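You operate a simulated robot arm through the tools that you are given. There is no shell and no other tool. Be economical: measure what you need, move in short steps, check, and stop when the job is done.

You are at the controls of a simulated robot arm. One attempt, no reset.

## Task
Nest the three scoops, biggest below, and wipe up the flour.
Fine: yellow in red, green in yellow; use the orange cloth and put it back where it lay. What is to be rubbed or washed off counts as gone when no trace of it is left.

Only the result counts: the job must be done as asked and must still hold three seconds after the hand-in. Knocking over, shifting, dropping, spilling or breaking anything else fails it. Flat cloth is picked up by pressing the open fingertips on it (5 to 10 N) and closing them slowly along it; thin cloth reads only 2 to 8 mm in the jaws.

## Robot
A 7-joint arm with a two-finger parallel gripper, fixed in place. Base frame: the origin is at the foot of the arm, x ahead of it, y to its left, z up; the work surface is at about z = 0. Lengths are in m, angles in degrees, forces in N, time in s.
With the tool pointing down near the work surface it reaches from about 0.24 to 0.62 m from the base axis. Its first joint turns from -66.0 to 66.0 degrees. Payload 2.6 kg.
The TCP is the grasp point between the finger pads, 0.03 m short of the fingertips. In the tool frame z runs along the fingers and y along their closing line. The gripper opens to 0.094 m. The fingers are 0.028 m wide and 0.01 m thick; the gripper's body (0.05 by 0.096 m) begins 0.055 m behind the TCP.
Orientation is that of the tool frame in the base frame, as a unit quaternion [x, y, z, w]. With the fingers straight down and closing along the base's y, the tool's x points along the base's -x, its y along +y and its z along -z.

## Interface
- The arm moves only by the tool move_arm. Its argument "increments" is text: rows parted by semicolons, each of 7 numbers parted by spaces: the shift along the tool's x, y, z in m, then the turn, a rotation vector about the tool's x, y, z in degrees, then the opening, from 0 (shut) to 1 (fully open). In form: x y z ax ay az hand; .... A call has 1 to 8 rows; each row shifts and turns the commanded pose from where the row before left it, along the tool's axes as they then stand. A row lasts 0.2 s, in which the tool goes at most 0.05 m and 8.6 degrees; a call with a longer step from one row to the next is refused whole, and so is a gripper value outside its range. A pose out of reach is approached as far as the arm can. The call stops where the force on the tool passes 70 N (or 10 N more than at its start, if that is more) or the arm is blocked; 0.2 s more then pass. The fingers move at their own pace (about 0.072 m/s each) and stop on an object; they squeeze with about 34 N. The grip force told is the motor's: it shows also when the fingers shut on nothing. Time passes only in rows, and 0.2 s behind the last, so rows that do not move let the fingers close. The reply holds the time, the measured pose of the TCP, the force on the tool along the base axes, the opening and the grip force, in the units named above and with some noise, with the torque about the TCP (base axes, N m) and any sound that the robot's microphone picked up.
- Cameras (640 x 400 px; columns grow to the right, rows downward): "scene" is fixed at [0.0331, 0.4337, 0.5546]; the picture's right is [-0.79, -0.61, 0.00], its down [-0.40, 0.52, -0.75] and it looks along [0.46, -0.59, -0.66] (base axes); focal length 235 px, centre (320, 200). "wrist" rides on the gripper at [0.076, 0.014, -0.103] in the tool frame; the picture's right is [-0.18, 0.98, 0.00], its down [-0.75, -0.14, -0.64] and it looks along [-0.63, -0.12, 0.77] (tool axes); focal length 243 px, centre (320, 200). There is no depth. A picture from a camera that has moved, and an enlarged one, comes with that camera's place and axes in the base frame and with its lens.
- grab_frame(camera): a new picture of that camera. The clock stands still meanwhile.
- close_up(camera, box): a new picture of the part [left, top, right, bottom] of that camera's present view, enlarged. The clock stands still meanwhile.
- hand_in(): hands the job in; it is judged then, once.

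Work in short steps. Places have to be worked out from the pictures, the camera data and where the tool is seen: move nearer, look again, correct. Check each grasp and each placing, and mend what went wrong. You have 120 turns and 64 pictures in all, those below and enlarged ones among them. Open the gripper and draw the arm clear of the work before you hand the job in, unless the task says otherwise; then end with one line.

The tools are called after "Emit:" as a command line: name --argument value ..., lists and objects as JSON in quotes. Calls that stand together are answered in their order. move_arm: Moves the arm, as the interface text tells. Its arguments: {"type":"object","properties":{"increments":{"type":"string"}},"required":["increments"]} The other tools are called the same way: grab_frame (camera) takes a picture; close_up (camera, box) takes an enlarged picture of a part of a camera's view; hand_in () hands the job in.

At the start:

```text
clock: 0.0
position: [0.3547, 0.0703, 0.3755]
tool_rot: [0.0, 1.0, 0.0, 0.001]
force: [-0.4, -0.3, 0.5]
torque: [0.01, 0.0, -0.01]
opening: 0.0942
grip_force: 0.0
```

scene: 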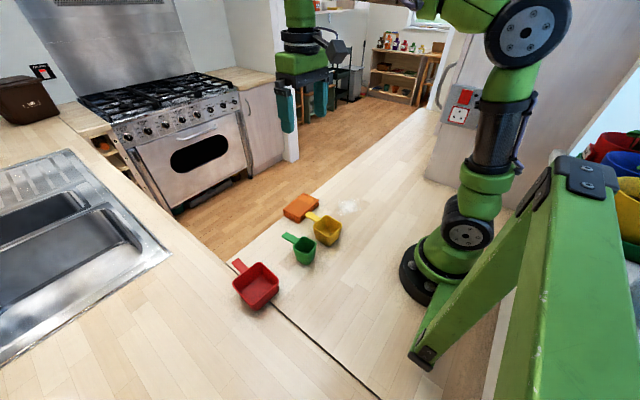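
wrist: 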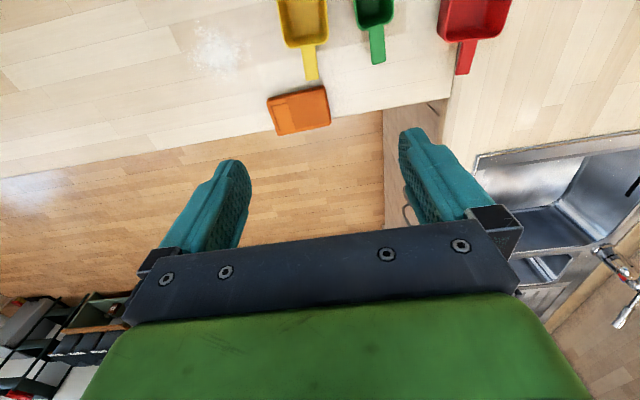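

I estimate red at about (0.33,0.30), green (0.31,0.15), yellow (0.30,0.055), cloth (0.445,0.01) and flour (0.32,-0.095). I'll look closer before moving.

Emit:
close_up --camera "scene" --box '[220, 180, 380, 320]'

Emit:
close_up --camera "wrist" --box '[180, 0, 520, 140]'

```text
2.86 times, centred on (300, 250) of scene
camera zoom: at [0.0331, 0.4337, 0.5546], right [-0.79, -0.61, 0.0], down [-0.4, 0.52, -0.75], along [0.46, -0.59, -0.66], focal length 670 px, centre (377, 57)
```

zoom: 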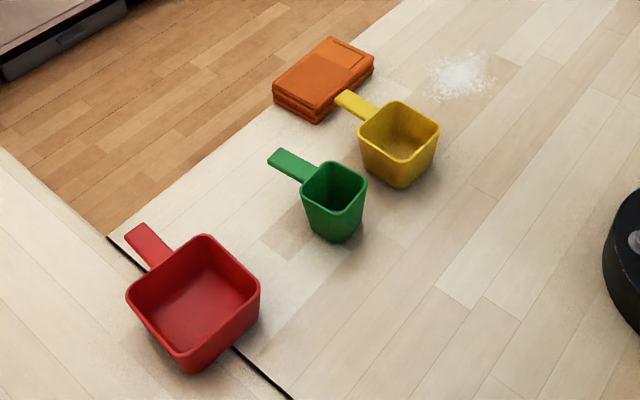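

```text
1.88 times, centred on (350, 70) of wrist
camera zoom: at [0.2781, 0.083, 0.4782], right [0.18, 0.98, 0.0], down [0.75, -0.14, 0.64], along [0.63, -0.12, -0.77], focal length 457 px, centre (264, 445)
```

zoom: 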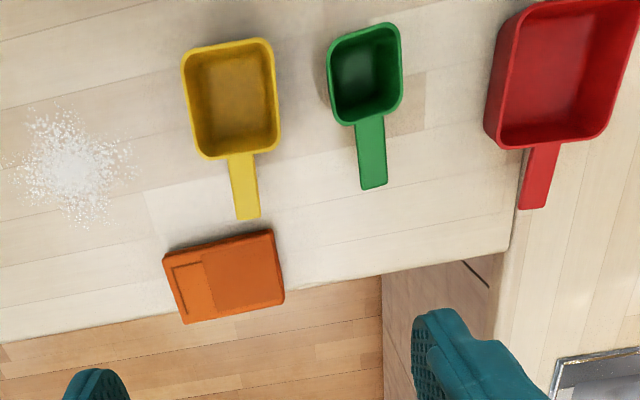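

Handles are at z of about 0.045-0.05. I'll move above the yellow handle (about 0.36,0.051), align the yaw with it, and look.

Emit:
move_arm --increments "-0.003 -0.01 0.045 0 0 3.8 0.5; 0 -0.009 0.045 0 0 3.8 0.5; 0 0 0.045 0 0 0 0.5; 0 0 0.045 0 0 0 0.5; 0 0 0.045 0 0 0 0.5; 0 0 0 0 0 0 0.5"

Emit:
grab_frame --camera "wrist"

```text
clock: 1.4
position: [0.3562, 0.0526, 0.1453]
tool_rot: [0.066, 0.998, 0.0, -0.001]
force: [-0.3, 0.1, -0.7]
torque: [0.01, 0.0, 0.0]
opening: 0.047
grip_force: 0.0
```

```text
59 pictures are left
camera wrist: at [0.2821, 0.0752, 0.2494], right [0.31, 0.95, 0.0], down [0.73, -0.24, 0.64], along [0.61, -0.2, -0.77], focal length 243 px, centre (320, 200)
```

wrist: 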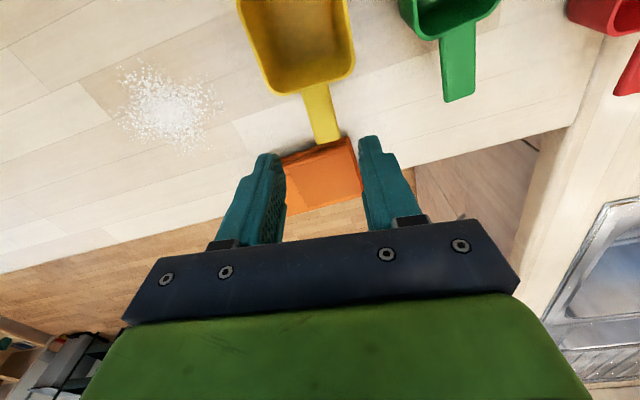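

The handle is between the fingers and the yaw fits. I'll descend to TCP z=0.06 and close on it.

Emit:
move_arm --increments "-0.006 0 0.045 0 0 0 0.5; 0 0 0.04 0 0 0 0.5; 0 0 0 0 0 0 0.5; 0 0 0 0 0 0 0; 0 0 0 0 0 0 0; 0 0 0 0 0 0 0"

Emit:
grab_frame --camera "wrist"

Emit:
close_up --camera "scene" --box '[220, 180, 380, 320]'

```text
clock: 2.8
position: [0.3613, 0.0545, 0.0646]
tool_rot: [0.067, 0.998, 0.0, 0.0]
force: [-0.4, 0.0, 0.6]
torque: [0.01, -0.01, 0.01]
opening: 0.021
grip_force: 33.8
```

```text
58 pictures are left
camera wrist: at [0.2878, 0.0778, 0.1656], right [0.31, 0.95, 0.0], down [0.73, -0.24, 0.64], along [0.61, -0.2, -0.77], focal length 243 px, centre (320, 200)
```

wrist: 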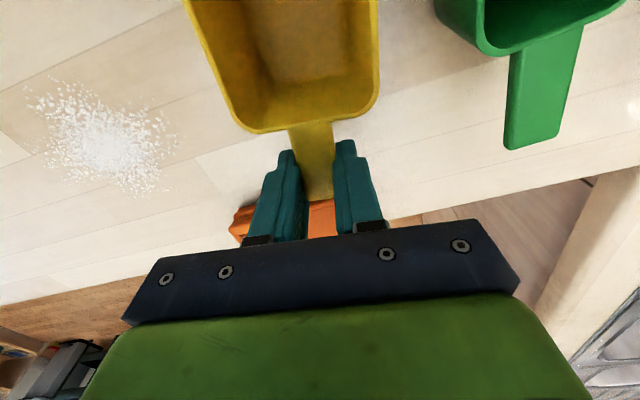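

```text
2.86 times, centred on (300, 250) of scene
camera zoom: at [0.0331, 0.4337, 0.5546], right [-0.79, -0.61, 0.0], down [-0.4, 0.52, -0.75], along [0.46, -0.59, -0.66], focal length 670 px, centre (377, 57)
```

zoom: 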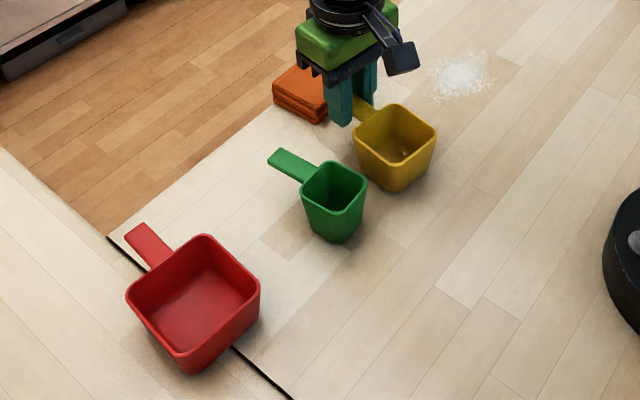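

Grip reads 21 mm wide and 34 N, so the handle is held. I'll zoom in to see how far the fingertips protrude below it.

Emit:
close_up --camera "scene" --box '[290, 195, 345, 230]'

```text
11.43 times, centred on (318, 212) of scene
camera zoom: at [0.0331, 0.4337, 0.5546], right [-0.79, -0.61, 0.0], down [-0.4, 0.52, -0.75], along [0.46, -0.59, -0.66], focal length 2681 px, centre (349, 57)
```

zoom: 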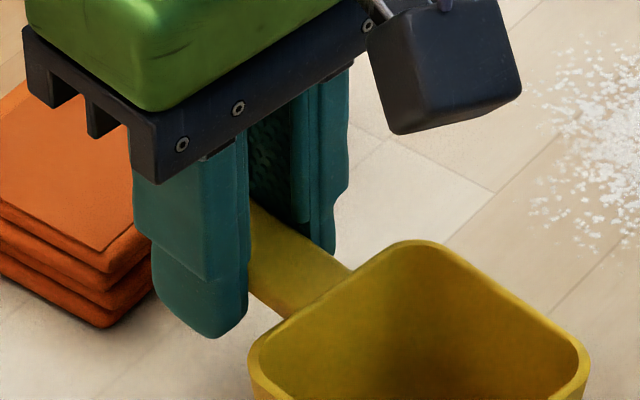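

Tips protrude about 1 cm below the handle. I'll regrip 4 mm higher so they clear red's handle when nesting, then lift.

Emit:
move_arm --increments "0 0 0 0 0 0 0.4; 0 0 -0.005 0 0 0 0.4; 0 0 0 0 0 0 0; 0 0 0 0 0 0 0; 0 0 0 0 0 0 0; 0 0 -0.04 0 0 0 0; 0 0 -0.04 0 0 0 0; 0 0 -0.04 0 0 0 0"

Emit:
grab_frame --camera "wrist"

Emit:
grab_frame --camera "scene"

```text
clock: 4.6
position: [0.3616, 0.0512, 0.1935]
tool_rot: [0.066, 0.998, 0.001, -0.001]
force: [0.8, 0.8, 1.6]
torque: [-0.02, -0.02, -0.03]
opening: 0.0001
grip_force: 33.6
```

```text
55 pictures are left
camera wrist: at [0.288, 0.0741, 0.2965], right [0.31, 0.95, 0.0], down [0.73, -0.24, 0.64], along [0.61, -0.2, -0.77], focal length 243 px, centre (320, 200)
```

wrist: 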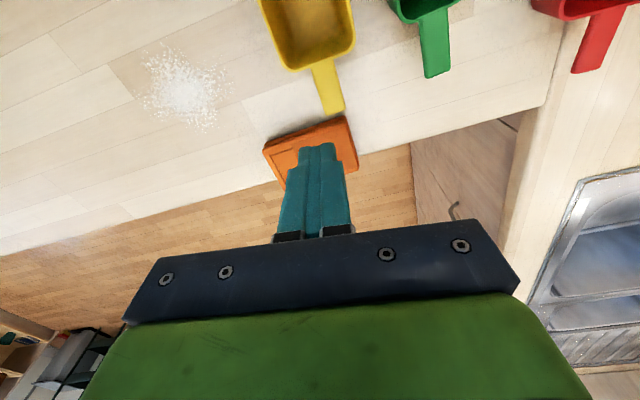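

```text
54 pictures are left
```

scene: 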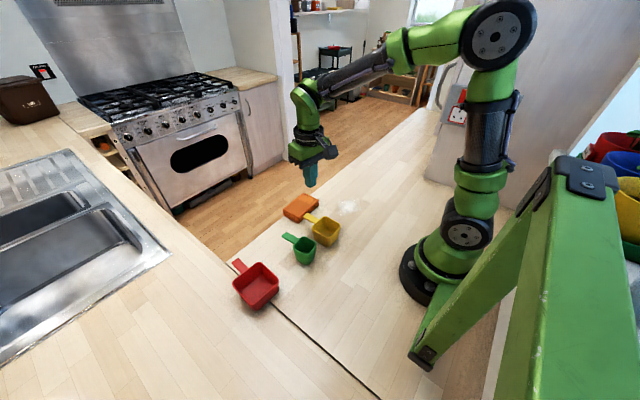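

The grip slipped off because it was too high, and yellow is still in place. I'll go back down to a deeper grip (z≈0.057) and later turn yellow 90° so the fingers avoid red's handle.

Emit:
move_arm --increments "0 0.002 0.045 0 0 0 0.5; 0 0 0.045 0 0 0 0.5; 0 0 0.047 0 0 0 0.5; 0 0 0 0 0 0 0.5; 0 0 0 0 0 0 0; 0 0 0 0 0 0 0; 0 0 0 0 0 0 0"

Emit:
close_up --camera "scene" --box '[290, 195, 345, 230]'

```text
clock: 6.2
position: [0.3619, 0.0515, 0.0557]
tool_rot: [0.067, 0.998, -0.001, 0.0]
force: [-0.5, -0.1, 0.8]
torque: [0.02, -0.06, 0.0]
opening: 0.0253
grip_force: 34.3
```

```text
11.43 times, centred on (318, 212) of scene
camera zoom: at [0.0331, 0.4337, 0.5546], right [-0.79, -0.61, 0.0], down [-0.4, 0.52, -0.75], along [0.46, -0.59, -0.66], focal length 2681 px, centre (349, 57)
```

zoom: 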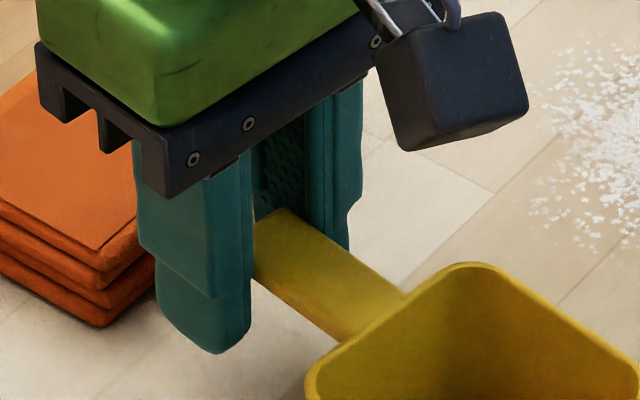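

Yellow slid about 1 cm toward the base, so only the handle's end is held. I'll open, shift 12 mm toward the bowl and regrip.

Emit:
move_arm --increments "0 0 0 0 0 0 0.5; 0 0 0 0 0 0 0.5; 0.012 0 0.004 0 0 0 0.5; 0 0 0 0 0 0 0.5; 0 0 0 0 0 0 0; 0 0 0 0 0 0 0; 0 0 0 0 0 0 0"

Emit:
close_up --camera "scene" --box '[290, 195, 360, 250]'

```text
clock: 7.8
position: [0.3484, 0.0539, 0.0511]
tool_rot: [0.067, 0.998, 0.0, 0.0]
force: [-0.3, -0.2, 1.7]
torque: [0.01, 0.05, 0.03]
opening: 0.0253
grip_force: 33.8
```

```text
7.27 times, centred on (325, 222) of scene
camera zoom: at [0.0331, 0.4337, 0.5546], right [-0.79, -0.61, 0.0], down [-0.4, 0.52, -0.75], along [0.46, -0.59, -0.66], focal length 1706 px, centre (284, 36)
```

zoom: 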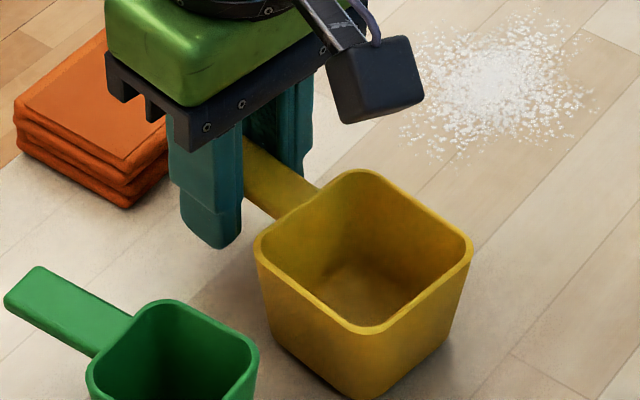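

Now it's well held. Lift 12 cm and check.

Emit:
move_arm --increments "0 0 -0.02 0 0 0 0; 0 0 -0.03 0 0 0 0; 0 0 -0.04 0 0 0 0; 0 0 -0.04 0 0 0 0; 0 0 0 0 0 0 0"

Emit:
close_up --camera "scene" --box '[220, 140, 380, 320]'

```text
clock: 9.0
position: [0.3535, 0.0541, 0.1804]
tool_rot: [0.066, 0.998, 0.0, 0.0]
force: [0.2, 0.1, 0.4]
torque: [-0.01, -0.03, -0.01]
opening: 0.0255
grip_force: 33.8
```

```text
2.22 times, centred on (300, 230) of scene
camera zoom: at [0.0331, 0.4337, 0.5546], right [-0.79, -0.61, 0.0], down [-0.4, 0.52, -0.75], along [0.46, -0.59, -0.66], focal length 521 px, centre (364, 133)
```

zoom: 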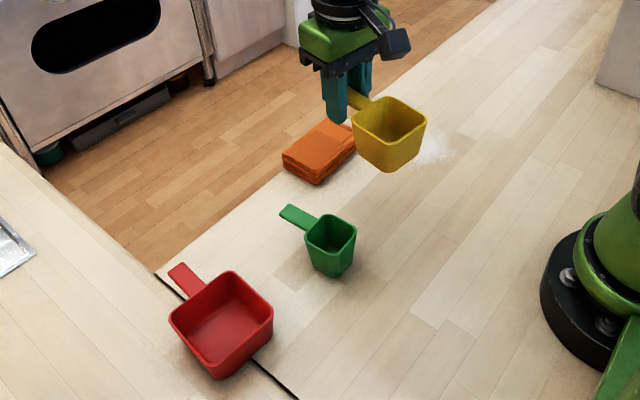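

Yellow is firmly held and level. I'll move it to above (0.334,0.36), then turn it -90° so its handle points +y with the bowl over red.

Emit:
move_arm --increments "0.0083 0.043 0 0 0 0 0; 0.0083 0.043 0 0 0 0 0; 0.0083 0.043 0 0 0 0 0; 0.0083 0.043 0 0 0 0 0; 0.0083 0.043 0 0 0 0 0; 0.0083 0.043 0 0 0 0 0; 0.0083 0.043 0 0 0 0 0; 0 0 0 0 0 -8 0"

Emit:
move_arm --increments "0 0 0 0 0 -8.3 0; 0 0 0 0 0 -8.3 0; 0 0 0 0 0 -8.3 0; 0 0 0 0 0 -8.3 0; 0 0 0 0 0 -8.3 0"

Emit:
move_arm --increments "0 0 0 0 0 -8.3 0; 0 0 0 0 0 -8.3 0; 0 0 0 0 0 -8.3 0; 0 0 0 0 0 -8.3 0; 0 0 0 0 0 -8.3 0; 0 0 0 0 0 0 0"

Emit:
grab_frame --camera "wrist"

Emit:
close_up --camera "scene" --box '[180, 180, 340, 340]'

```text
clock: 10.8
position: [0.3317, 0.3606, 0.1796]
tool_rot: [-0.004, 1.0, 0.0, 0.0]
force: [-0.6, -0.5, -1.0]
torque: [0.02, 0.03, -0.04]
opening: 0.0254
grip_force: 33.8
```

```text
clock: 12.0
position: [0.3332, 0.3593, 0.18]
tool_rot: [-0.359, 0.933, 0.0, 0.0]
force: [0.2, 0.2, -0.2]
torque: [0.02, -0.04, 0.02]
opening: 0.0254
grip_force: 33.6
```

```text
clock: 13.4
position: [0.3338, 0.3596, 0.1791]
tool_rot: [-0.667, 0.745, 0.001, 0.0]
force: [-0.7, -0.2, -1.3]
torque: [-0.01, -0.01, -0.04]
opening: 0.0255
grip_force: 33.9
```

```text
50 pictures are left
camera wrist: at [0.3107, 0.2841, 0.2812], right [-0.96, 0.29, 0.0], down [0.23, 0.73, 0.64], along [0.19, 0.61, -0.77], focal length 243 px, centre (320, 200)
```

wrist: 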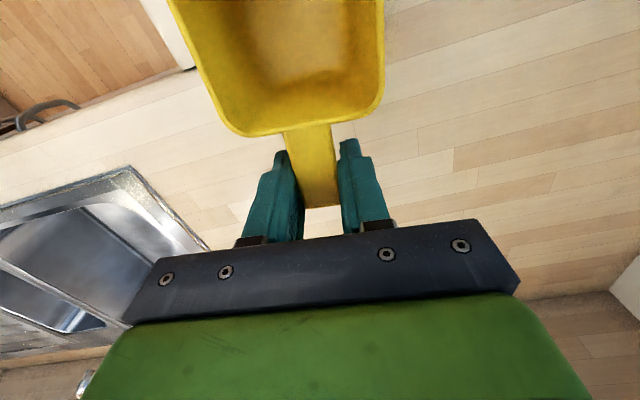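

```text
2.50 times, centred on (260, 260) of scene
camera zoom: at [0.0331, 0.4337, 0.5546], right [-0.79, -0.61, 0.0], down [-0.4, 0.52, -0.75], along [0.46, -0.59, -0.66], focal length 586 px, centre (470, 50)
```

zoom: 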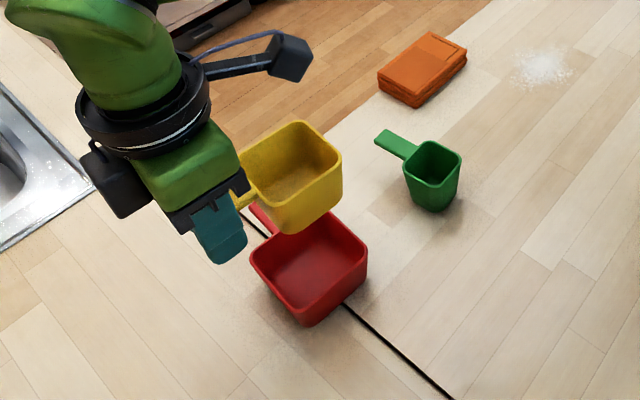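

Yellow is roughly above red. I'll lower 6 cm, with its bottom about 2 cm above red's rim, and zoom to align.

Emit:
move_arm --increments "0 0 0.03 0 0 0 0; 0 0 0.03 0 0 0 0; 0 0 0 0 0 0 0"

Emit:
close_up --camera "scene" --box '[215, 230, 295, 320]'

Emit:
grab_frame --camera "wrist"

```text
clock: 14.2
position: [0.3323, 0.3614, 0.1192]
tool_rot: [-0.665, 0.747, -0.001, 0.0]
force: [0.9, 0.4, 0.0]
torque: [0.01, 0.03, 0.02]
opening: 0.0253
grip_force: 34.1
```

```text
4.44 times, centred on (255, 275) of scene
camera zoom: at [0.0331, 0.4337, 0.5546], right [-0.79, -0.61, 0.0], down [-0.4, 0.52, -0.75], along [0.46, -0.59, -0.66], focal length 1043 px, centre (609, -133)
```

zoom: 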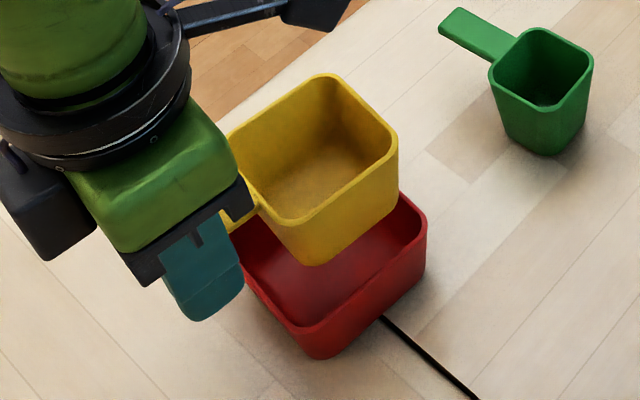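

```text
47 pictures are left
camera wrist: at [0.309, 0.286, 0.2215], right [-0.96, 0.3, 0.0], down [0.23, 0.73, 0.64], along [0.19, 0.61, -0.77], focal length 243 px, centre (320, 200)
```

wrist: 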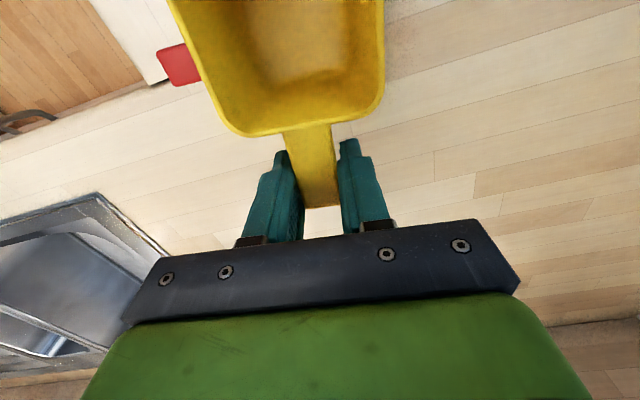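

Yellow's bowl centre is about (0.331,0.291) with yaw ≈-7°, and red's is (0.330,0.299) with yaw ≈-3°. I'll correct the yaw by 4° and shift y by +8 mm, then re-look.

Emit:
move_arm --increments "0 0 0 0 0 -4 0; -0.0078 0.0063 0 0 0 0 0; 0 0 0 0 0 0 0"

Emit:
close_up --camera "scene" --box '[215, 230, 295, 320]'

```text
clock: 15.0
position: [0.3257, 0.3687, 0.1199]
tool_rot: [-0.69, 0.723, 0.0, 0.001]
force: [0.5, 0.4, -0.2]
torque: [0.02, 0.0, 0.04]
opening: 0.0255
grip_force: 34.1
```

```text
4.44 times, centred on (255, 275) of scene
camera zoom: at [0.0331, 0.4337, 0.5546], right [-0.79, -0.61, 0.0], down [-0.4, 0.52, -0.75], along [0.46, -0.59, -0.66], focal length 1043 px, centre (609, -133)
```

zoom: 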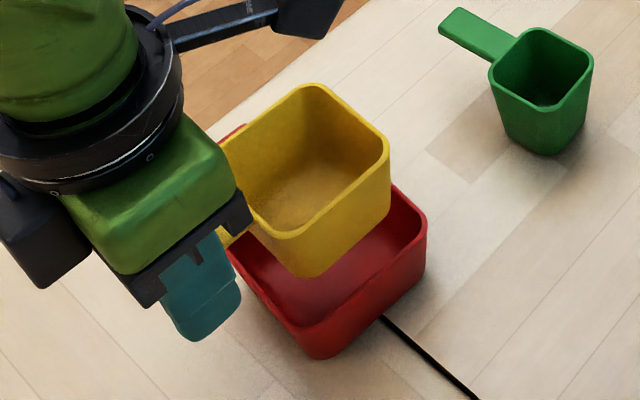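

Alignment looks good; I'll lower 2 cm and check.

Emit:
move_arm --increments "0 0 0.02 0 0 0 0; 0 0 0 0 0 0 0"

Emit:
close_up --camera "scene" --box '[215, 235, 295, 320]'

```text
clock: 15.6
position: [0.3264, 0.3711, 0.0993]
tool_rot: [-0.691, 0.722, 0.0, 0.0]
force: [0.1, 0.5, -1.1]
torque: [0.02, 0.01, 0.01]
opening: 0.0252
grip_force: 34.2
```

```text
4.71 times, centred on (255, 278) of scene
camera zoom: at [0.0331, 0.4337, 0.5546], right [-0.79, -0.61, 0.0], down [-0.4, 0.52, -0.75], along [0.46, -0.59, -0.66], focal length 1104 px, centre (626, -165)
```

zoom: 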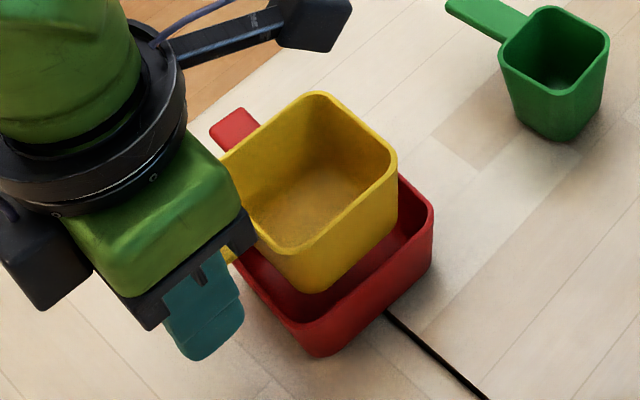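

Yellow's centre computes to (0.329,0.299) with yaw ≈-1°, which matches red. I'll lower in.

Emit:
move_arm --increments "0 0 0.015 0 0 0 0; 0 0 0.01 0 0 0 0; 0 0 0.006 0 0 0 0; 0 0 0.005 0 0 0 0; 0 0 0 0 0 0 0"

Emit:
close_up --camera "scene" --box '[215, 235, 295, 320]'

```text
clock: 16.8
position: [0.3272, 0.3679, 0.063]
tool_rot: [-0.691, 0.723, 0.0, 0.0]
force: [0.0, 0.0, 0.4]
torque: [0.02, -0.02, 0.02]
opening: 0.0252
grip_force: 34.0
```

```text
4.71 times, centred on (255, 278) of scene
camera zoom: at [0.0331, 0.4337, 0.5546], right [-0.79, -0.61, 0.0], down [-0.4, 0.52, -0.75], along [0.46, -0.59, -0.66], focal length 1104 px, centre (626, -165)
```

zoom: 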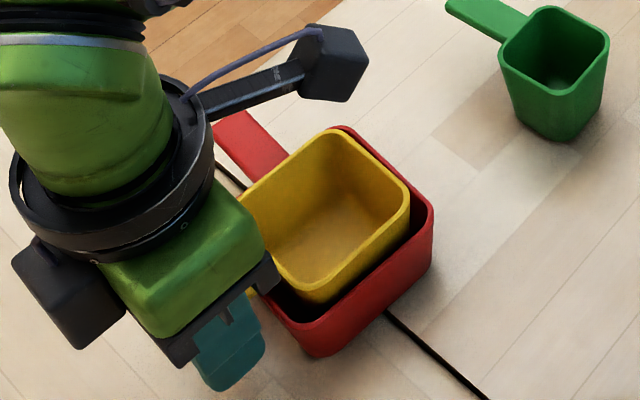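

Bowl is inside red with no contact; I'll go on down in small steps.

Emit:
move_arm --increments "0 0 0.004 0 0 0 0; 0 0 0.003 0 0 0 0; 0 0 0 0 0 0 0"

Emit:
close_up --camera "scene" --box '[215, 235, 295, 320]'

```text
clock: 17.6
position: [0.3282, 0.3675, 0.0563]
tool_rot: [-0.691, 0.723, 0.0, 0.0]
force: [0.3, -0.4, 0.6]
torque: [0.0, 0.0, 0.0]
opening: 0.0254
grip_force: 34.1
```

```text
4.71 times, centred on (255, 278) of scene
camera zoom: at [0.0331, 0.4337, 0.5546], right [-0.79, -0.61, 0.0], down [-0.4, 0.52, -0.75], along [0.46, -0.59, -0.66], focal length 1104 px, centre (626, -165)
```

zoom: 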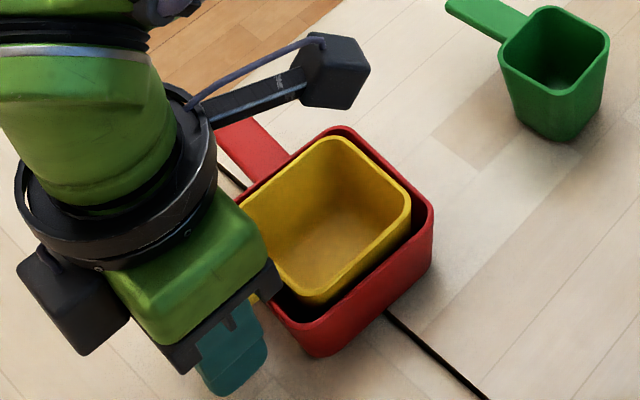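

Still free; continue down.

Emit:
move_arm --increments "0 0 0.002 0 0 0 0; 0 0 0.002 0 0 0 0; 0 0 0 0 0 0 0"

```text
clock: 18.4
position: [0.3282, 0.3686, 0.0541]
tool_rot: [-0.691, 0.722, 0.0, 0.002]
force: [-1.2, 0.8, 19.1]
torque: [-0.86, 0.02, -0.13]
opening: 0.0256
grip_force: 33.2
```

Contact of 19 N: seated. I'll ease up 1 mm and open slowly.

Emit:
move_arm --increments "0 0 -0.0015 0 0 0 0; 0 0 0 0 0 0 0.32; 0 0 0 0 0 0 0.5; 0 0 0 0 0 0 0.5; 0 0 -0.04 0 0 0 0.5; 0 0 -0.04 0 0 0 0.5; 0 0 -0.04 0 0 0 0.5"

Emit:
close_up --camera "scene" --box '[205, 235, 305, 320]'

Emit:
grab_frame --camera "wrist"

```text
clock: 20.0
position: [0.3301, 0.3658, 0.1754]
tool_rot: [-0.691, 0.723, 0.0, -0.001]
force: [0.0, -0.6, 0.2]
torque: [0.02, 0.05, -0.03]
opening: 0.0471
grip_force: 0.0
```

```text
4.71 times, centred on (255, 278) of scene
camera zoom: at [0.0331, 0.4337, 0.5546], right [-0.79, -0.61, 0.0], down [-0.4, 0.52, -0.75], along [0.46, -0.59, -0.66], focal length 1104 px, centre (626, -165)
```

zoom: 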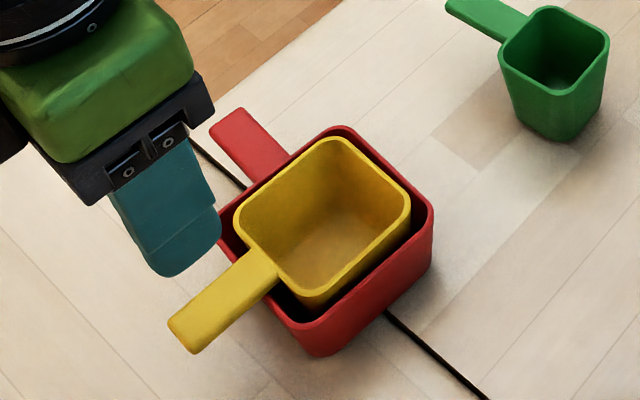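

```text
41 pictures are left
camera wrist: at [0.3118, 0.2885, 0.2775], right [-0.97, 0.23, 0.0], down [0.18, 0.75, 0.64], along [0.15, 0.63, -0.77], focal length 243 px, centre (320, 200)
```

wrist: 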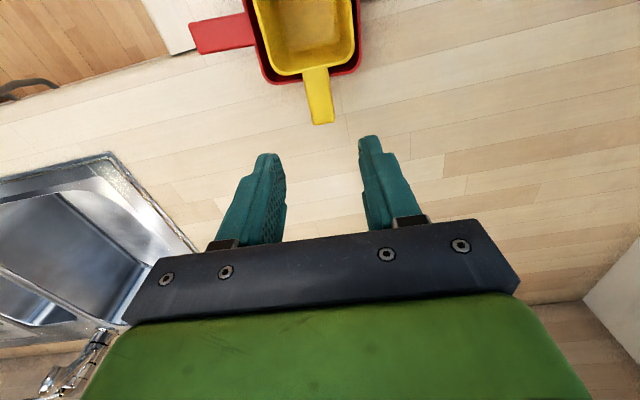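

Yellow sits level in red. Green's handle runs from about (0.331,0.152) to (0.374,0.155) with yaw ≈+3.5°; I'll turn back and hover over it.

Emit:
move_arm --increments "0 0 0 0 0 8.4 0.5; 0 0 0 0 0 8.4 0.5; 0 0 0 0 0 8.4 0.5; 0 0 0 0 0 8.4 0.5; 0 0 0 0 0 8.4 0.5"

Emit:
move_arm --increments "0 0 0 0 0 8.4 0.5; 0 0 0 0 0 8.4 0.5; 0 0 0 0 0 8.4 0.5; 0 0 0 0 0 8.4 0.5; 0 0 0 0 0 8.4 0.5"

Emit:
move_arm --increments "-0.0022 -0.0429 0 0 0 0 0.5; -0.0022 -0.0429 0 0 0 0 0.5; -0.0022 -0.0429 0 0 0 0 0.5; -0.0022 -0.0429 0 0 0 0 0.5; -0.0022 -0.0429 0 0 0 0 0.5; 0 0 0.04 0 0 0 0.5; 0 0 0 0 0 0 0.5"

Emit:
grab_frame --camera "wrist"

```text
clock: 21.2
position: [0.3276, 0.3672, 0.1746]
tool_rot: [-0.385, 0.923, 0.001, 0.001]
force: [0.1, 0.0, 0.4]
torque: [-0.02, 0.01, -0.01]
opening: 0.0469
grip_force: 0.2
```

```text
clock: 22.4
position: [0.3278, 0.3671, 0.1739]
tool_rot: [-0.029, 1.0, 0.0, 0.0]
force: [-0.4, -0.3, -0.1]
torque: [0.01, 0.02, 0.01]
opening: 0.0468
grip_force: 0.1
```

```text
clock: 24.0
position: [0.3515, 0.1556, 0.1308]
tool_rot: [-0.029, 1.0, 0.0, 0.0]
force: [0.2, -0.7, -0.4]
torque: [0.01, -0.02, 0.01]
opening: 0.0471
grip_force: 0.1
```

```text
40 pictures are left
camera wrist: at [0.2748, 0.1643, 0.234], right [0.13, 0.99, 0.0], down [0.76, -0.1, 0.64], along [0.64, -0.08, -0.77], focal length 243 px, centre (320, 200)
```

wrist: 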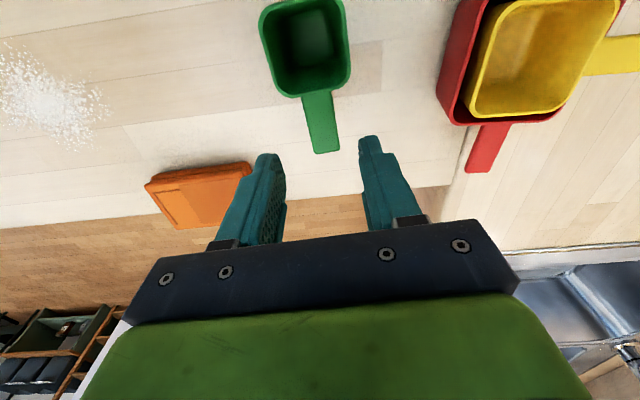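

Handle centred between fingers and parallel. I'll descend to z≈0.054 and close.

Emit:
move_arm --increments "-0.002 0 0.04 0 0 0 0.5; 0 0 0.037 0 0 0 0.5; 0 0 0 0 0 0 0.5; 0 0 0 0 0 0 0; 0 0 0 0 0 0 0; 0 0 0 0 0 0 0"

Emit:
close_up --camera "scene" --box '[265, 215, 335, 270]'

```text
clock: 25.4
position: [0.3548, 0.1559, 0.0581]
tool_rot: [-0.03, 1.0, 0.001, 0.0]
force: [-0.4, -0.7, -0.4]
torque: [0.0, 0.02, 0.06]
opening: 0.0253
grip_force: 33.5
```

```text
7.27 times, centred on (300, 242) of scene
camera zoom: at [0.0331, 0.4337, 0.5546], right [-0.79, -0.61, 0.0], down [-0.4, 0.52, -0.75], along [0.46, -0.59, -0.66], focal length 1706 px, centre (466, -109)
```

zoom: 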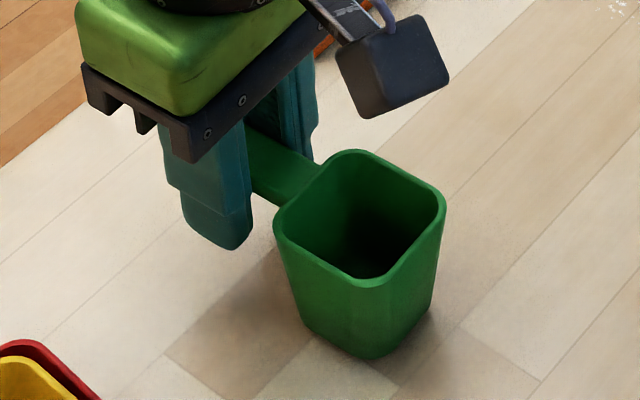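

Held at 25 mm. I'll lift and turn it about 93° so green's handle will point to -y, away from the other two handles, and check the arm reaches that.

Emit:
move_arm --increments "0 0 -0.02 0 0 0 0; 0 0 -0.03 0 0 0 0; 0 0 -0.04 0 0 0 0; 0 0 -0.04 0 0 0 0; 0 0 0 0 0 8.4 0; 0 0 0 0 0 8.4 0; 0 0 0 0 0 8.4 0; 0 0 0 0 0 8.4 0"

Emit:
move_arm --increments "0 0 0 0 0 8.4 0; 0 0 0 0 0 8.4 0; 0 0 0 0 0 8.4 0; 0 0 0 0 0 8.4 0; 0 0 0 0 0 8.4 0; 0 0 0 0 0 8.4 0; 0 0 0 0 0 8.4 0; 0 0 0 0 0 0 0"

```text
clock: 27.2
position: [0.354, 0.1544, 0.1878]
tool_rot: [0.262, 0.965, 0.0, 0.0]
force: [1.3, 0.5, -0.8]
torque: [0.02, -0.03, 0.0]
opening: 0.0255
grip_force: 34.2
```

```text
clock: 29.0
position: [0.3521, 0.155, 0.1866]
tool_rot: [0.701, 0.713, 0.001, 0.0]
force: [0.0, 0.0, 0.0]
torque: [-0.04, -0.01, 0.03]
opening: 0.0256
grip_force: 33.8
```

Reached yaw -89°. Now I'll carry green over yellow.

Emit:
move_arm --increments "0.0315 -0.0072 0 0 0 0 0; 0.0315 -0.0072 0 0 0 0 0; 0.0315 -0.0072 0 0 0 0 0; 0 0 0.03 0 0 0 0; 0 0 0 0 0 0 0"

Emit:
close_up --camera "scene" --box '[205, 205, 305, 320]'

Emit:
grab_frame --camera "wrist"

```text
clock: 30.2
position: [0.3286, 0.2479, 0.1595]
tool_rot: [0.701, 0.714, 0.0, -0.001]
force: [1.1, -0.6, -0.5]
torque: [-0.03, 0.03, 0.0]
opening: 0.0255
grip_force: 34.1
```

```text
3.48 times, centred on (255, 262) of scene
camera zoom: at [0.0331, 0.4337, 0.5546], right [-0.79, -0.61, 0.0], down [-0.4, 0.52, -0.75], along [0.46, -0.59, -0.66], focal length 816 px, centre (546, -17)
```

zoom: 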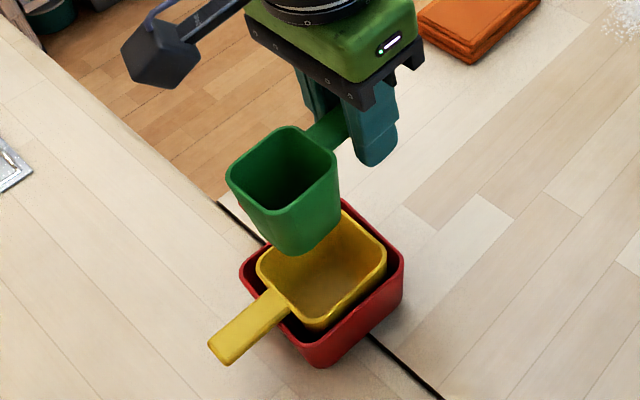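

```text
37 pictures are left
camera wrist: at [0.3415, 0.3234, 0.2624], right [0.99, -0.17, 0.0], down [-0.13, -0.76, 0.64], along [-0.11, -0.63, -0.77], focal length 243 px, centre (320, 200)
```

wrist: 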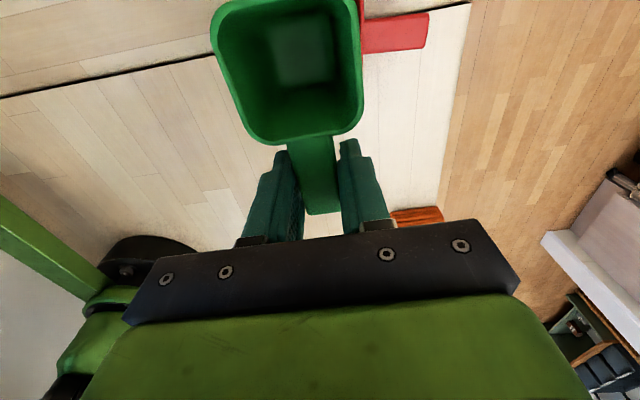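

Green centre is about (0.3345,0.300) against yellow's (0.332,0.298). I'll make a small correction and lower to just above the rim.

Emit:
move_arm --increments "-0.002 -0.0025 0.02 0 0 0 0; 0 0 0.025 0 0 0 0; 0 0 0 0 0 0 0"

Emit:
close_up --camera "scene" --box '[215, 235, 295, 320]'

```text
clock: 31.0
position: [0.3263, 0.2469, 0.112]
tool_rot: [0.701, 0.714, 0.0, 0.0]
force: [-0.6, 0.2, -1.2]
torque: [-0.01, 0.0, 0.0]
opening: 0.0254
grip_force: 34.5
```

```text
4.71 times, centred on (255, 278) of scene
camera zoom: at [0.0331, 0.4337, 0.5546], right [-0.79, -0.61, 0.0], down [-0.4, 0.52, -0.75], along [0.46, -0.59, -0.66], focal length 1104 px, centre (626, -165)
```

zoom: 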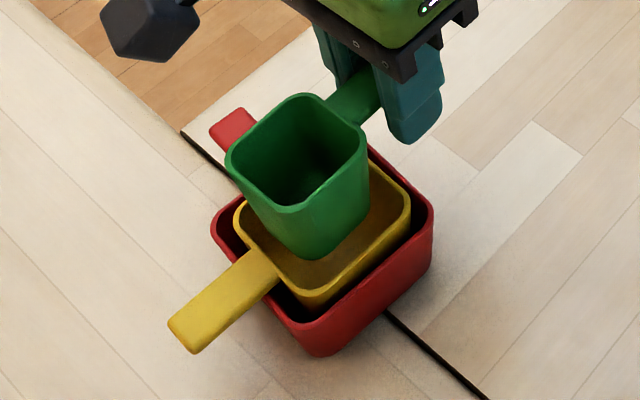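

Aligned; I'll lower into yellow.

Emit:
move_arm --increments "0 0 0.02 0 0 0 0; 0 0 0.015 0 0 0 0; 0 0 0.005 0 0 0 0; 0 0 0 0 0 0 0"

Emit:
close_up --camera "scene" --box '[215, 235, 295, 320]'

```text
clock: 31.8
position: [0.3288, 0.2493, 0.0792]
tool_rot: [0.703, 0.711, 0.007, 0.0]
force: [-4.8, -2.0, 11.8]
torque: [0.07, 0.3, 0.08]
opening: 0.0254
grip_force: 35.0
stopped in row 4: the force on the tool passed its limit at 84 N (the readings are from after the stop); the commanded pose is now the measured one
```

```text
4.71 times, centred on (255, 278) of scene
camera zoom: at [0.033, 0.4336, 0.5546], right [-0.79, -0.61, 0.0], down [-0.4, 0.52, -0.75], along [0.46, -0.59, -0.66], focal length 1104 px, centre (626, -165)
```

zoom: 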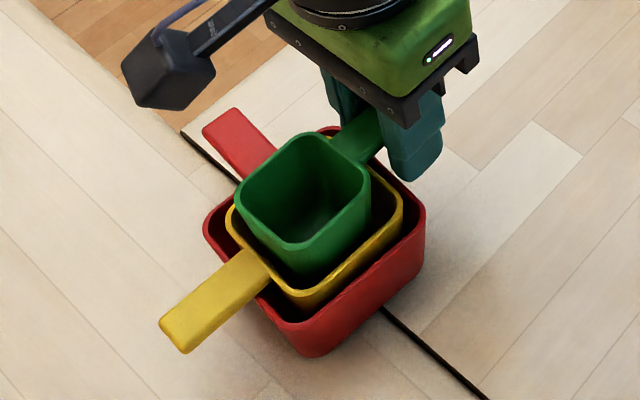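

The fingertips hit red's rim because I grip too close to green's bowl. I'll raise, set green down on free table at lower y, and regrip further out on its handle.

Emit:
move_arm --increments "0 0 -0.02 0 0 0 0; 0 0 -0.04 0 0 0 0; 0 0 -0.02 0 0 0 0; -0.045 0 0 0 0 0 0; -0.045 0 0 0 0 0 0; -0.045 0 0 0 0 0 0; 0 0 0 0 0 0 0"

Emit:
grab_frame --camera "scene"

```text
clock: 33.4
position: [0.3277, 0.1129, 0.1577]
tool_rot: [0.702, 0.712, 0.006, 0.0]
force: [0.7, -0.5, -0.6]
torque: [-0.04, 0.02, -0.01]
opening: 0.0253
grip_force: 33.6
```

```text
34 pictures are left
```

scene: 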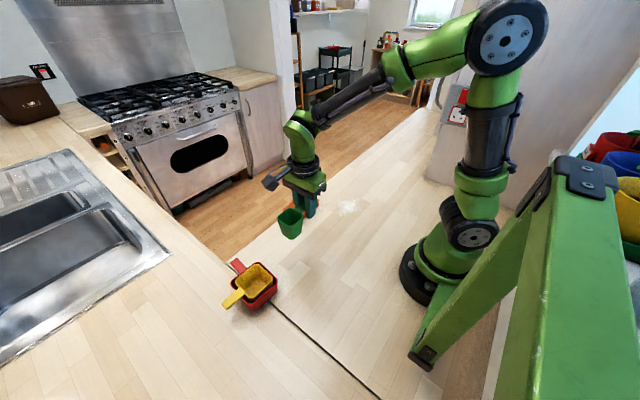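

Clean pull-out. I'll straighten the 0.7° tilt, then lower green to the table at about (0.33,0.16).

Emit:
move_arm --increments "0 0 0.03 0.48 -0.49 0 0; 0 0 0.04 0 0 0 0; 0 0 0.02 0 0 0 0; 0 0 0.005 0 0 0 0; 0 0 0.003 0 0 0 0; 0 0 0 0 0 0 0"

```text
clock: 34.8
position: [0.3281, 0.1113, 0.0598]
tool_rot: [0.703, 0.711, 0.0, 0.001]
force: [-0.1, 1.0, -0.6]
torque: [-0.01, 0.02, 0.01]
opening: 0.0254
grip_force: 33.6
```

Emit:
move_arm --increments "0 0 0.002 0 0 0 0; 0 0 0.002 0 0 0 0; 0 0 0 0 0 0 0"

Emit:
close_up --camera "scene" --box '[265, 205, 335, 260]'

```text
clock: 35.6
position: [0.3294, 0.1114, 0.0553]
tool_rot: [0.702, 0.712, 0.001, 0.001]
force: [-2.6, -8.6, 28.5]
torque: [0.48, 0.01, 0.12]
opening: 0.0254
grip_force: 34.2
```

```text
7.27 times, centred on (300, 232) of scene
camera zoom: at [0.033, 0.4336, 0.5546], right [-0.79, -0.61, 0.0], down [-0.4, 0.52, -0.75], along [0.46, -0.59, -0.66], focal length 1706 px, centre (466, -36)
```

zoom: 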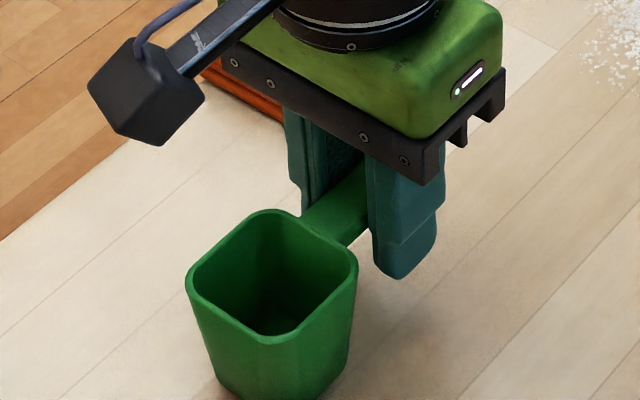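

Green is resting on the table. I'll open, back 10 mm outward along the handle and regrip.

Emit:
move_arm --increments "0 0 -0.001 0 0 0 0.4; 0 0 0 0 0 0 0.5; -0.01 0 0 0 0 0 0.5; 0 0 0 0 0 0 0.5; 0 0 0 0 0 0 0; 0 0 0 0 0 0 0; 0 0 0 0 0 0 0"

Emit:
close_up --camera "scene" --box '[265, 205, 335, 260]'

```text
clock: 37.2
position: [0.3286, 0.1027, 0.0555]
tool_rot: [0.702, 0.712, 0.0, 0.0]
force: [-1.6, -0.8, 0.8]
torque: [-0.02, 0.01, 0.01]
opening: 0.0251
grip_force: 34.3
```

```text
7.27 times, centred on (300, 232) of scene
camera zoom: at [0.0331, 0.4337, 0.5546], right [-0.79, -0.61, 0.0], down [-0.4, 0.52, -0.75], along [0.46, -0.59, -0.66], focal length 1706 px, centre (466, -36)
```

zoom: 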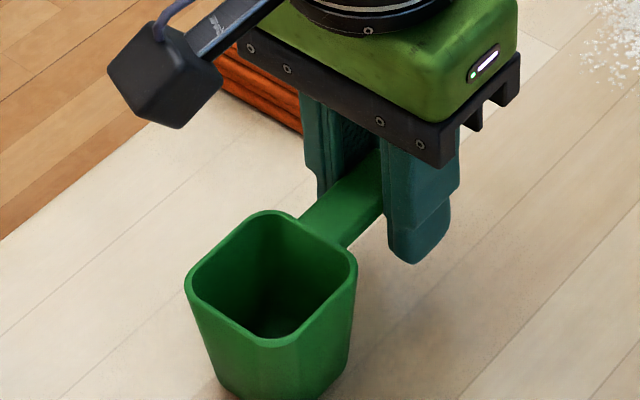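

Grip is now farther out. I'll lift, carry back over the nest, and look.

Emit:
move_arm --increments "0 0 -0.02 0 0 0 0; 0 0 -0.04 0 0 0 0; 0 0 -0.04 0 0 0 0; 0.045 0 0 0 0 0 0; 0.045 0 0 0 0 0 0; 0.045 0 0 0 0 0 0; 0 0 0 0 0 0 0"

Emit:
close_up --camera "scene" --box '[205, 205, 305, 320]'

```text
clock: 38.8
position: [0.3272, 0.2388, 0.1583]
tool_rot: [0.703, 0.712, 0.0, 0.001]
force: [0.5, 0.4, -0.6]
torque: [-0.04, 0.02, 0.0]
opening: 0.0253
grip_force: 34.2
```

```text
3.48 times, centred on (255, 262) of scene
camera zoom: at [0.0331, 0.4337, 0.5546], right [-0.79, -0.61, 0.0], down [-0.4, 0.52, -0.75], along [0.46, -0.59, -0.66], focal length 816 px, centre (546, -17)
```

zoom: 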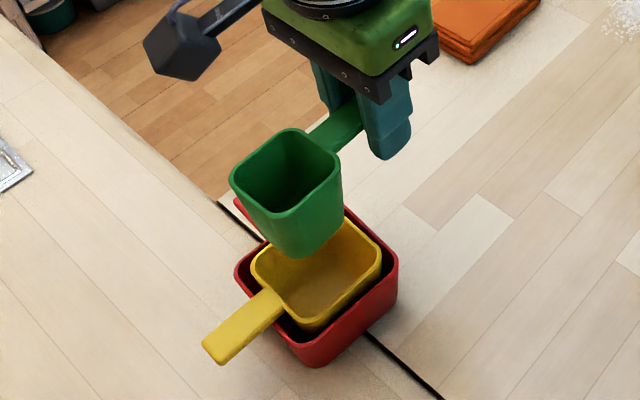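

The nest shifted about 3-4 mm and yellow's centre is now about (0.335,0.3005); green is at (0.332,0.300). I'll correct +3 mm in x, lower to just above the rim and check.

Emit:
move_arm --increments "0 0.003 0.02 0 0 0 0; 0 0 0.025 0 0 0 0; 0 0 0 0 0 0 0"

Emit:
close_up --camera "scene" --box '[215, 235, 295, 320]'

```text
clock: 39.6
position: [0.3304, 0.2405, 0.1093]
tool_rot: [0.702, 0.712, 0.0, 0.0]
force: [0.8, -0.8, -0.5]
torque: [-0.02, -0.02, -0.02]
opening: 0.0251
grip_force: 34.4
```

```text
4.71 times, centred on (255, 278) of scene
camera zoom: at [0.0331, 0.4337, 0.5546], right [-0.79, -0.61, 0.0], down [-0.4, 0.52, -0.75], along [0.46, -0.59, -0.66], focal length 1104 px, centre (626, -165)
```

zoom: 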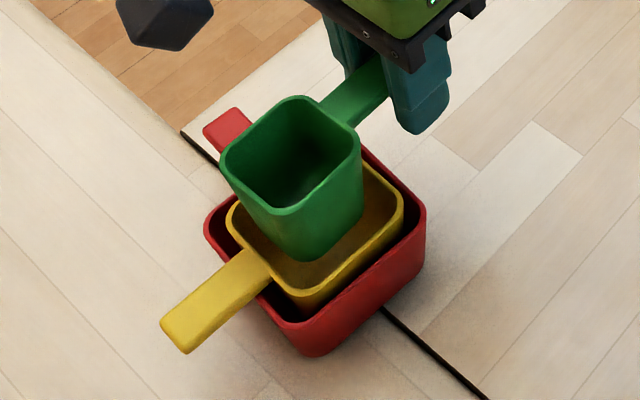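

Offsets are now under 2 mm; I'll apply a small correction and lower in steps.

Emit:
move_arm --increments "-0.001 0.0015 0.015 0 0 0 0; 0 0 0.01 0 0 0 0; 0 0 0.005 0 0 0 0; 0 0 0.004 0 0 0 0; 0 0 0 0 0 0 0"

Emit:
close_up --camera "scene" --box '[215, 235, 295, 320]'

```text
clock: 40.8
position: [0.3325, 0.236, 0.0757]
tool_rot: [0.702, 0.712, -0.001, 0.0]
force: [-0.3, -1.2, -0.3]
torque: [0.01, 0.03, -0.01]
opening: 0.0249
grip_force: 33.9
```

```text
4.71 times, centred on (255, 278) of scene
camera zoom: at [0.0331, 0.4337, 0.5546], right [-0.79, -0.61, 0.0], down [-0.4, 0.52, -0.75], along [0.46, -0.59, -0.66], focal length 1104 px, centre (626, -165)
```

zoom: 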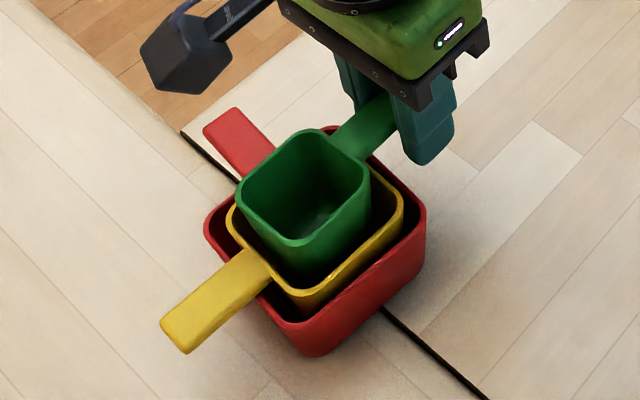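

Free of contact and inside yellow; keep going down.

Emit:
move_arm --increments "0 0 0.004 0 0 0 0; 0 0 0.003 0 0 0 0; 0 0 0.002 0 0 0 0; 0 0 0 0 0 0 0"

```text
clock: 41.8
position: [0.3324, 0.2365, 0.0668]
tool_rot: [0.702, 0.712, 0.0, 0.0]
force: [0.1, -0.6, -0.7]
torque: [0.0, -0.02, 0.03]
opening: 0.025
grip_force: 34.8
```

Emit:
move_arm --increments "0 0 0.002 0 0 0 0; 0 0 0.002 0 0 0 0; 0 0 0 0 0 0 0"

```text
clock: 42.6
position: [0.333, 0.2372, 0.0643]
tool_rot: [0.702, 0.713, 0.002, 0.001]
force: [0.5, -1.1, 4.8]
torque: [0.29, 0.04, -0.01]
opening: 0.0254
grip_force: 33.0
```

First contact at 4.8 N; one more millimetre to confirm it's seated.

Emit:
move_arm --increments "0 0 0.001 0 0 0 0; 0 0 0 0 0 0 0"

Emit:
close_up --camera "scene" --box '[215, 235, 295, 320]'

```text
clock: 43.2
position: [0.3337, 0.2372, 0.064]
tool_rot: [0.702, 0.712, 0.0, 0.0]
force: [-0.1, -1.8, 11.7]
torque: [0.59, 0.03, 0.01]
opening: 0.0251
grip_force: 34.1
```

```text
4.71 times, centred on (255, 278) of scene
camera zoom: at [0.033, 0.4336, 0.5546], right [-0.79, -0.61, 0.0], down [-0.4, 0.52, -0.75], along [0.46, -0.59, -0.66], focal length 1104 px, centre (626, -165)
```

zoom: 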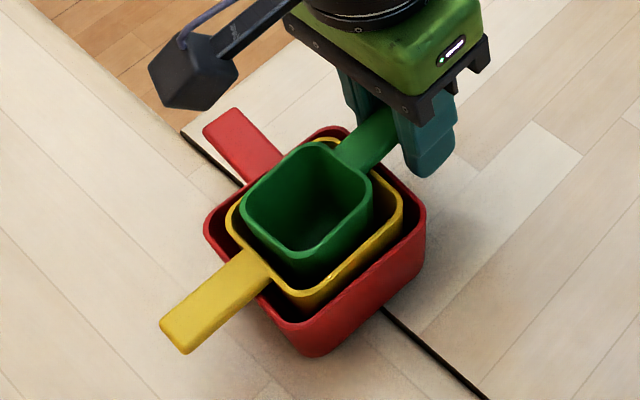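

Contact is under the bowl (about 50 mm lever), so it's seated on yellow's floor. Release and rise.

Emit:
move_arm --increments "0 0 -0.001 0 0 0 0; 0 0 0 0 0 0 0.32; 0 0 0 0 0 0 0.5; 0 0 0 0 0 0 0.5; 0 0 -0.04 0 0 0 0.5; 0 0 -0.04 0 0 0 0.5; 0 0 -0.04 0 0 0 0.5; 0 0 0 0 0 0 0.5"

Emit:
close_up --camera "scene" --box '[215, 235, 295, 320]'

```text
clock: 45.0
position: [0.3347, 0.2383, 0.1873]
tool_rot: [0.702, 0.712, 0.0, 0.0]
force: [-0.4, -0.1, 0.8]
torque: [0.0, 0.02, 0.0]
opening: 0.047
grip_force: 0.0
```

```text
4.71 times, centred on (255, 278) of scene
camera zoom: at [0.0331, 0.4337, 0.5546], right [-0.79, -0.61, 0.0], down [-0.4, 0.52, -0.75], along [0.46, -0.59, -0.66], focal length 1104 px, centre (626, -165)
```

zoom: 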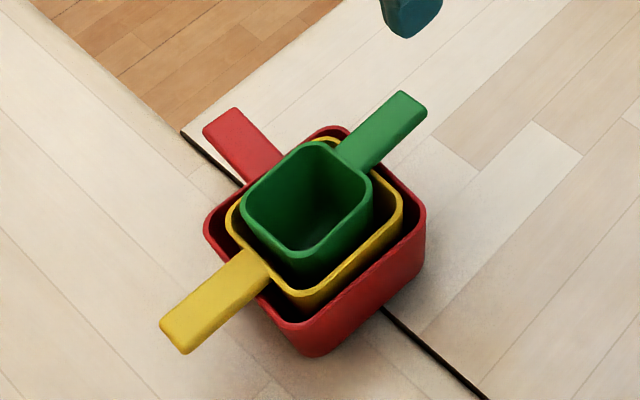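

All three are nested and level. Next the cloth: centre about (0.432,0.0145), 7 cm in x by 11 cm in y. I'll hover above it with the fingers closing along x, fully open.

Emit:
move_arm --increments "-0.0375 0.0157 0 0 0 0 0.5; -0.0375 0.0157 0 0 0 0 0.5; -0.0375 0.0157 0 0 0 0 1; -0.0375 0.0157 0 0 0 0 1; -0.0375 0.0157 0 0 0 -1.2 1; -0.0375 0.0157 0 0 0 0 1; 0 0 0.04 0 0 0 1; 0 0 0 0 0 0 1"

Emit:
grab_frame --camera "wrist"

Emit:
close_up --camera "scene" --box '[265, 165, 345, 230]'

```text
clock: 46.8
position: [0.4322, 0.0125, 0.147]
tool_rot: [0.695, 0.719, 0.0, 0.0]
force: [-0.4, 0.4, 0.0]
torque: [0.03, 0.0, 0.0]
opening: 0.0943
grip_force: 0.0
```

```text
26 pictures are left
camera wrist: at [0.4423, 0.0882, 0.2486], right [0.99, -0.15, 0.0], down [-0.11, -0.76, 0.64], along [-0.1, -0.63, -0.77], focal length 243 px, centre (320, 200)
```

wrist: 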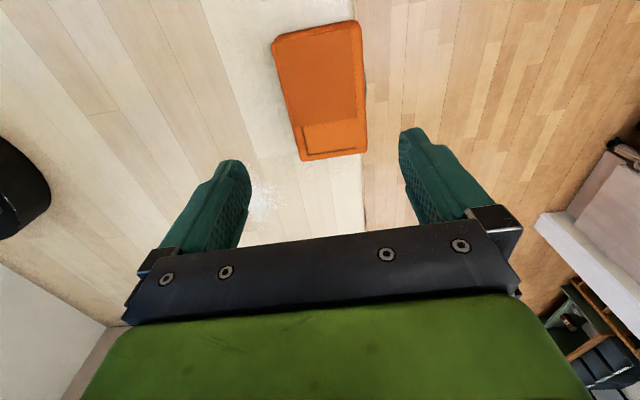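

```text
6.15 times, centred on (305, 198) of scene
camera zoom: at [0.0331, 0.4337, 0.5546], right [-0.79, -0.61, 0.0], down [-0.4, 0.52, -0.75], along [0.46, -0.59, -0.66], focal length 1444 px, centre (412, 215)
```

zoom: 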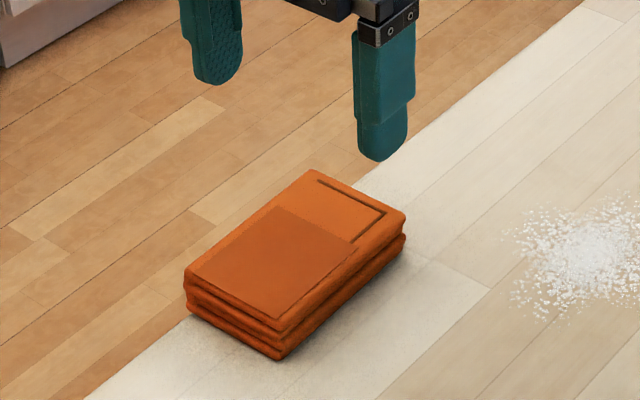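

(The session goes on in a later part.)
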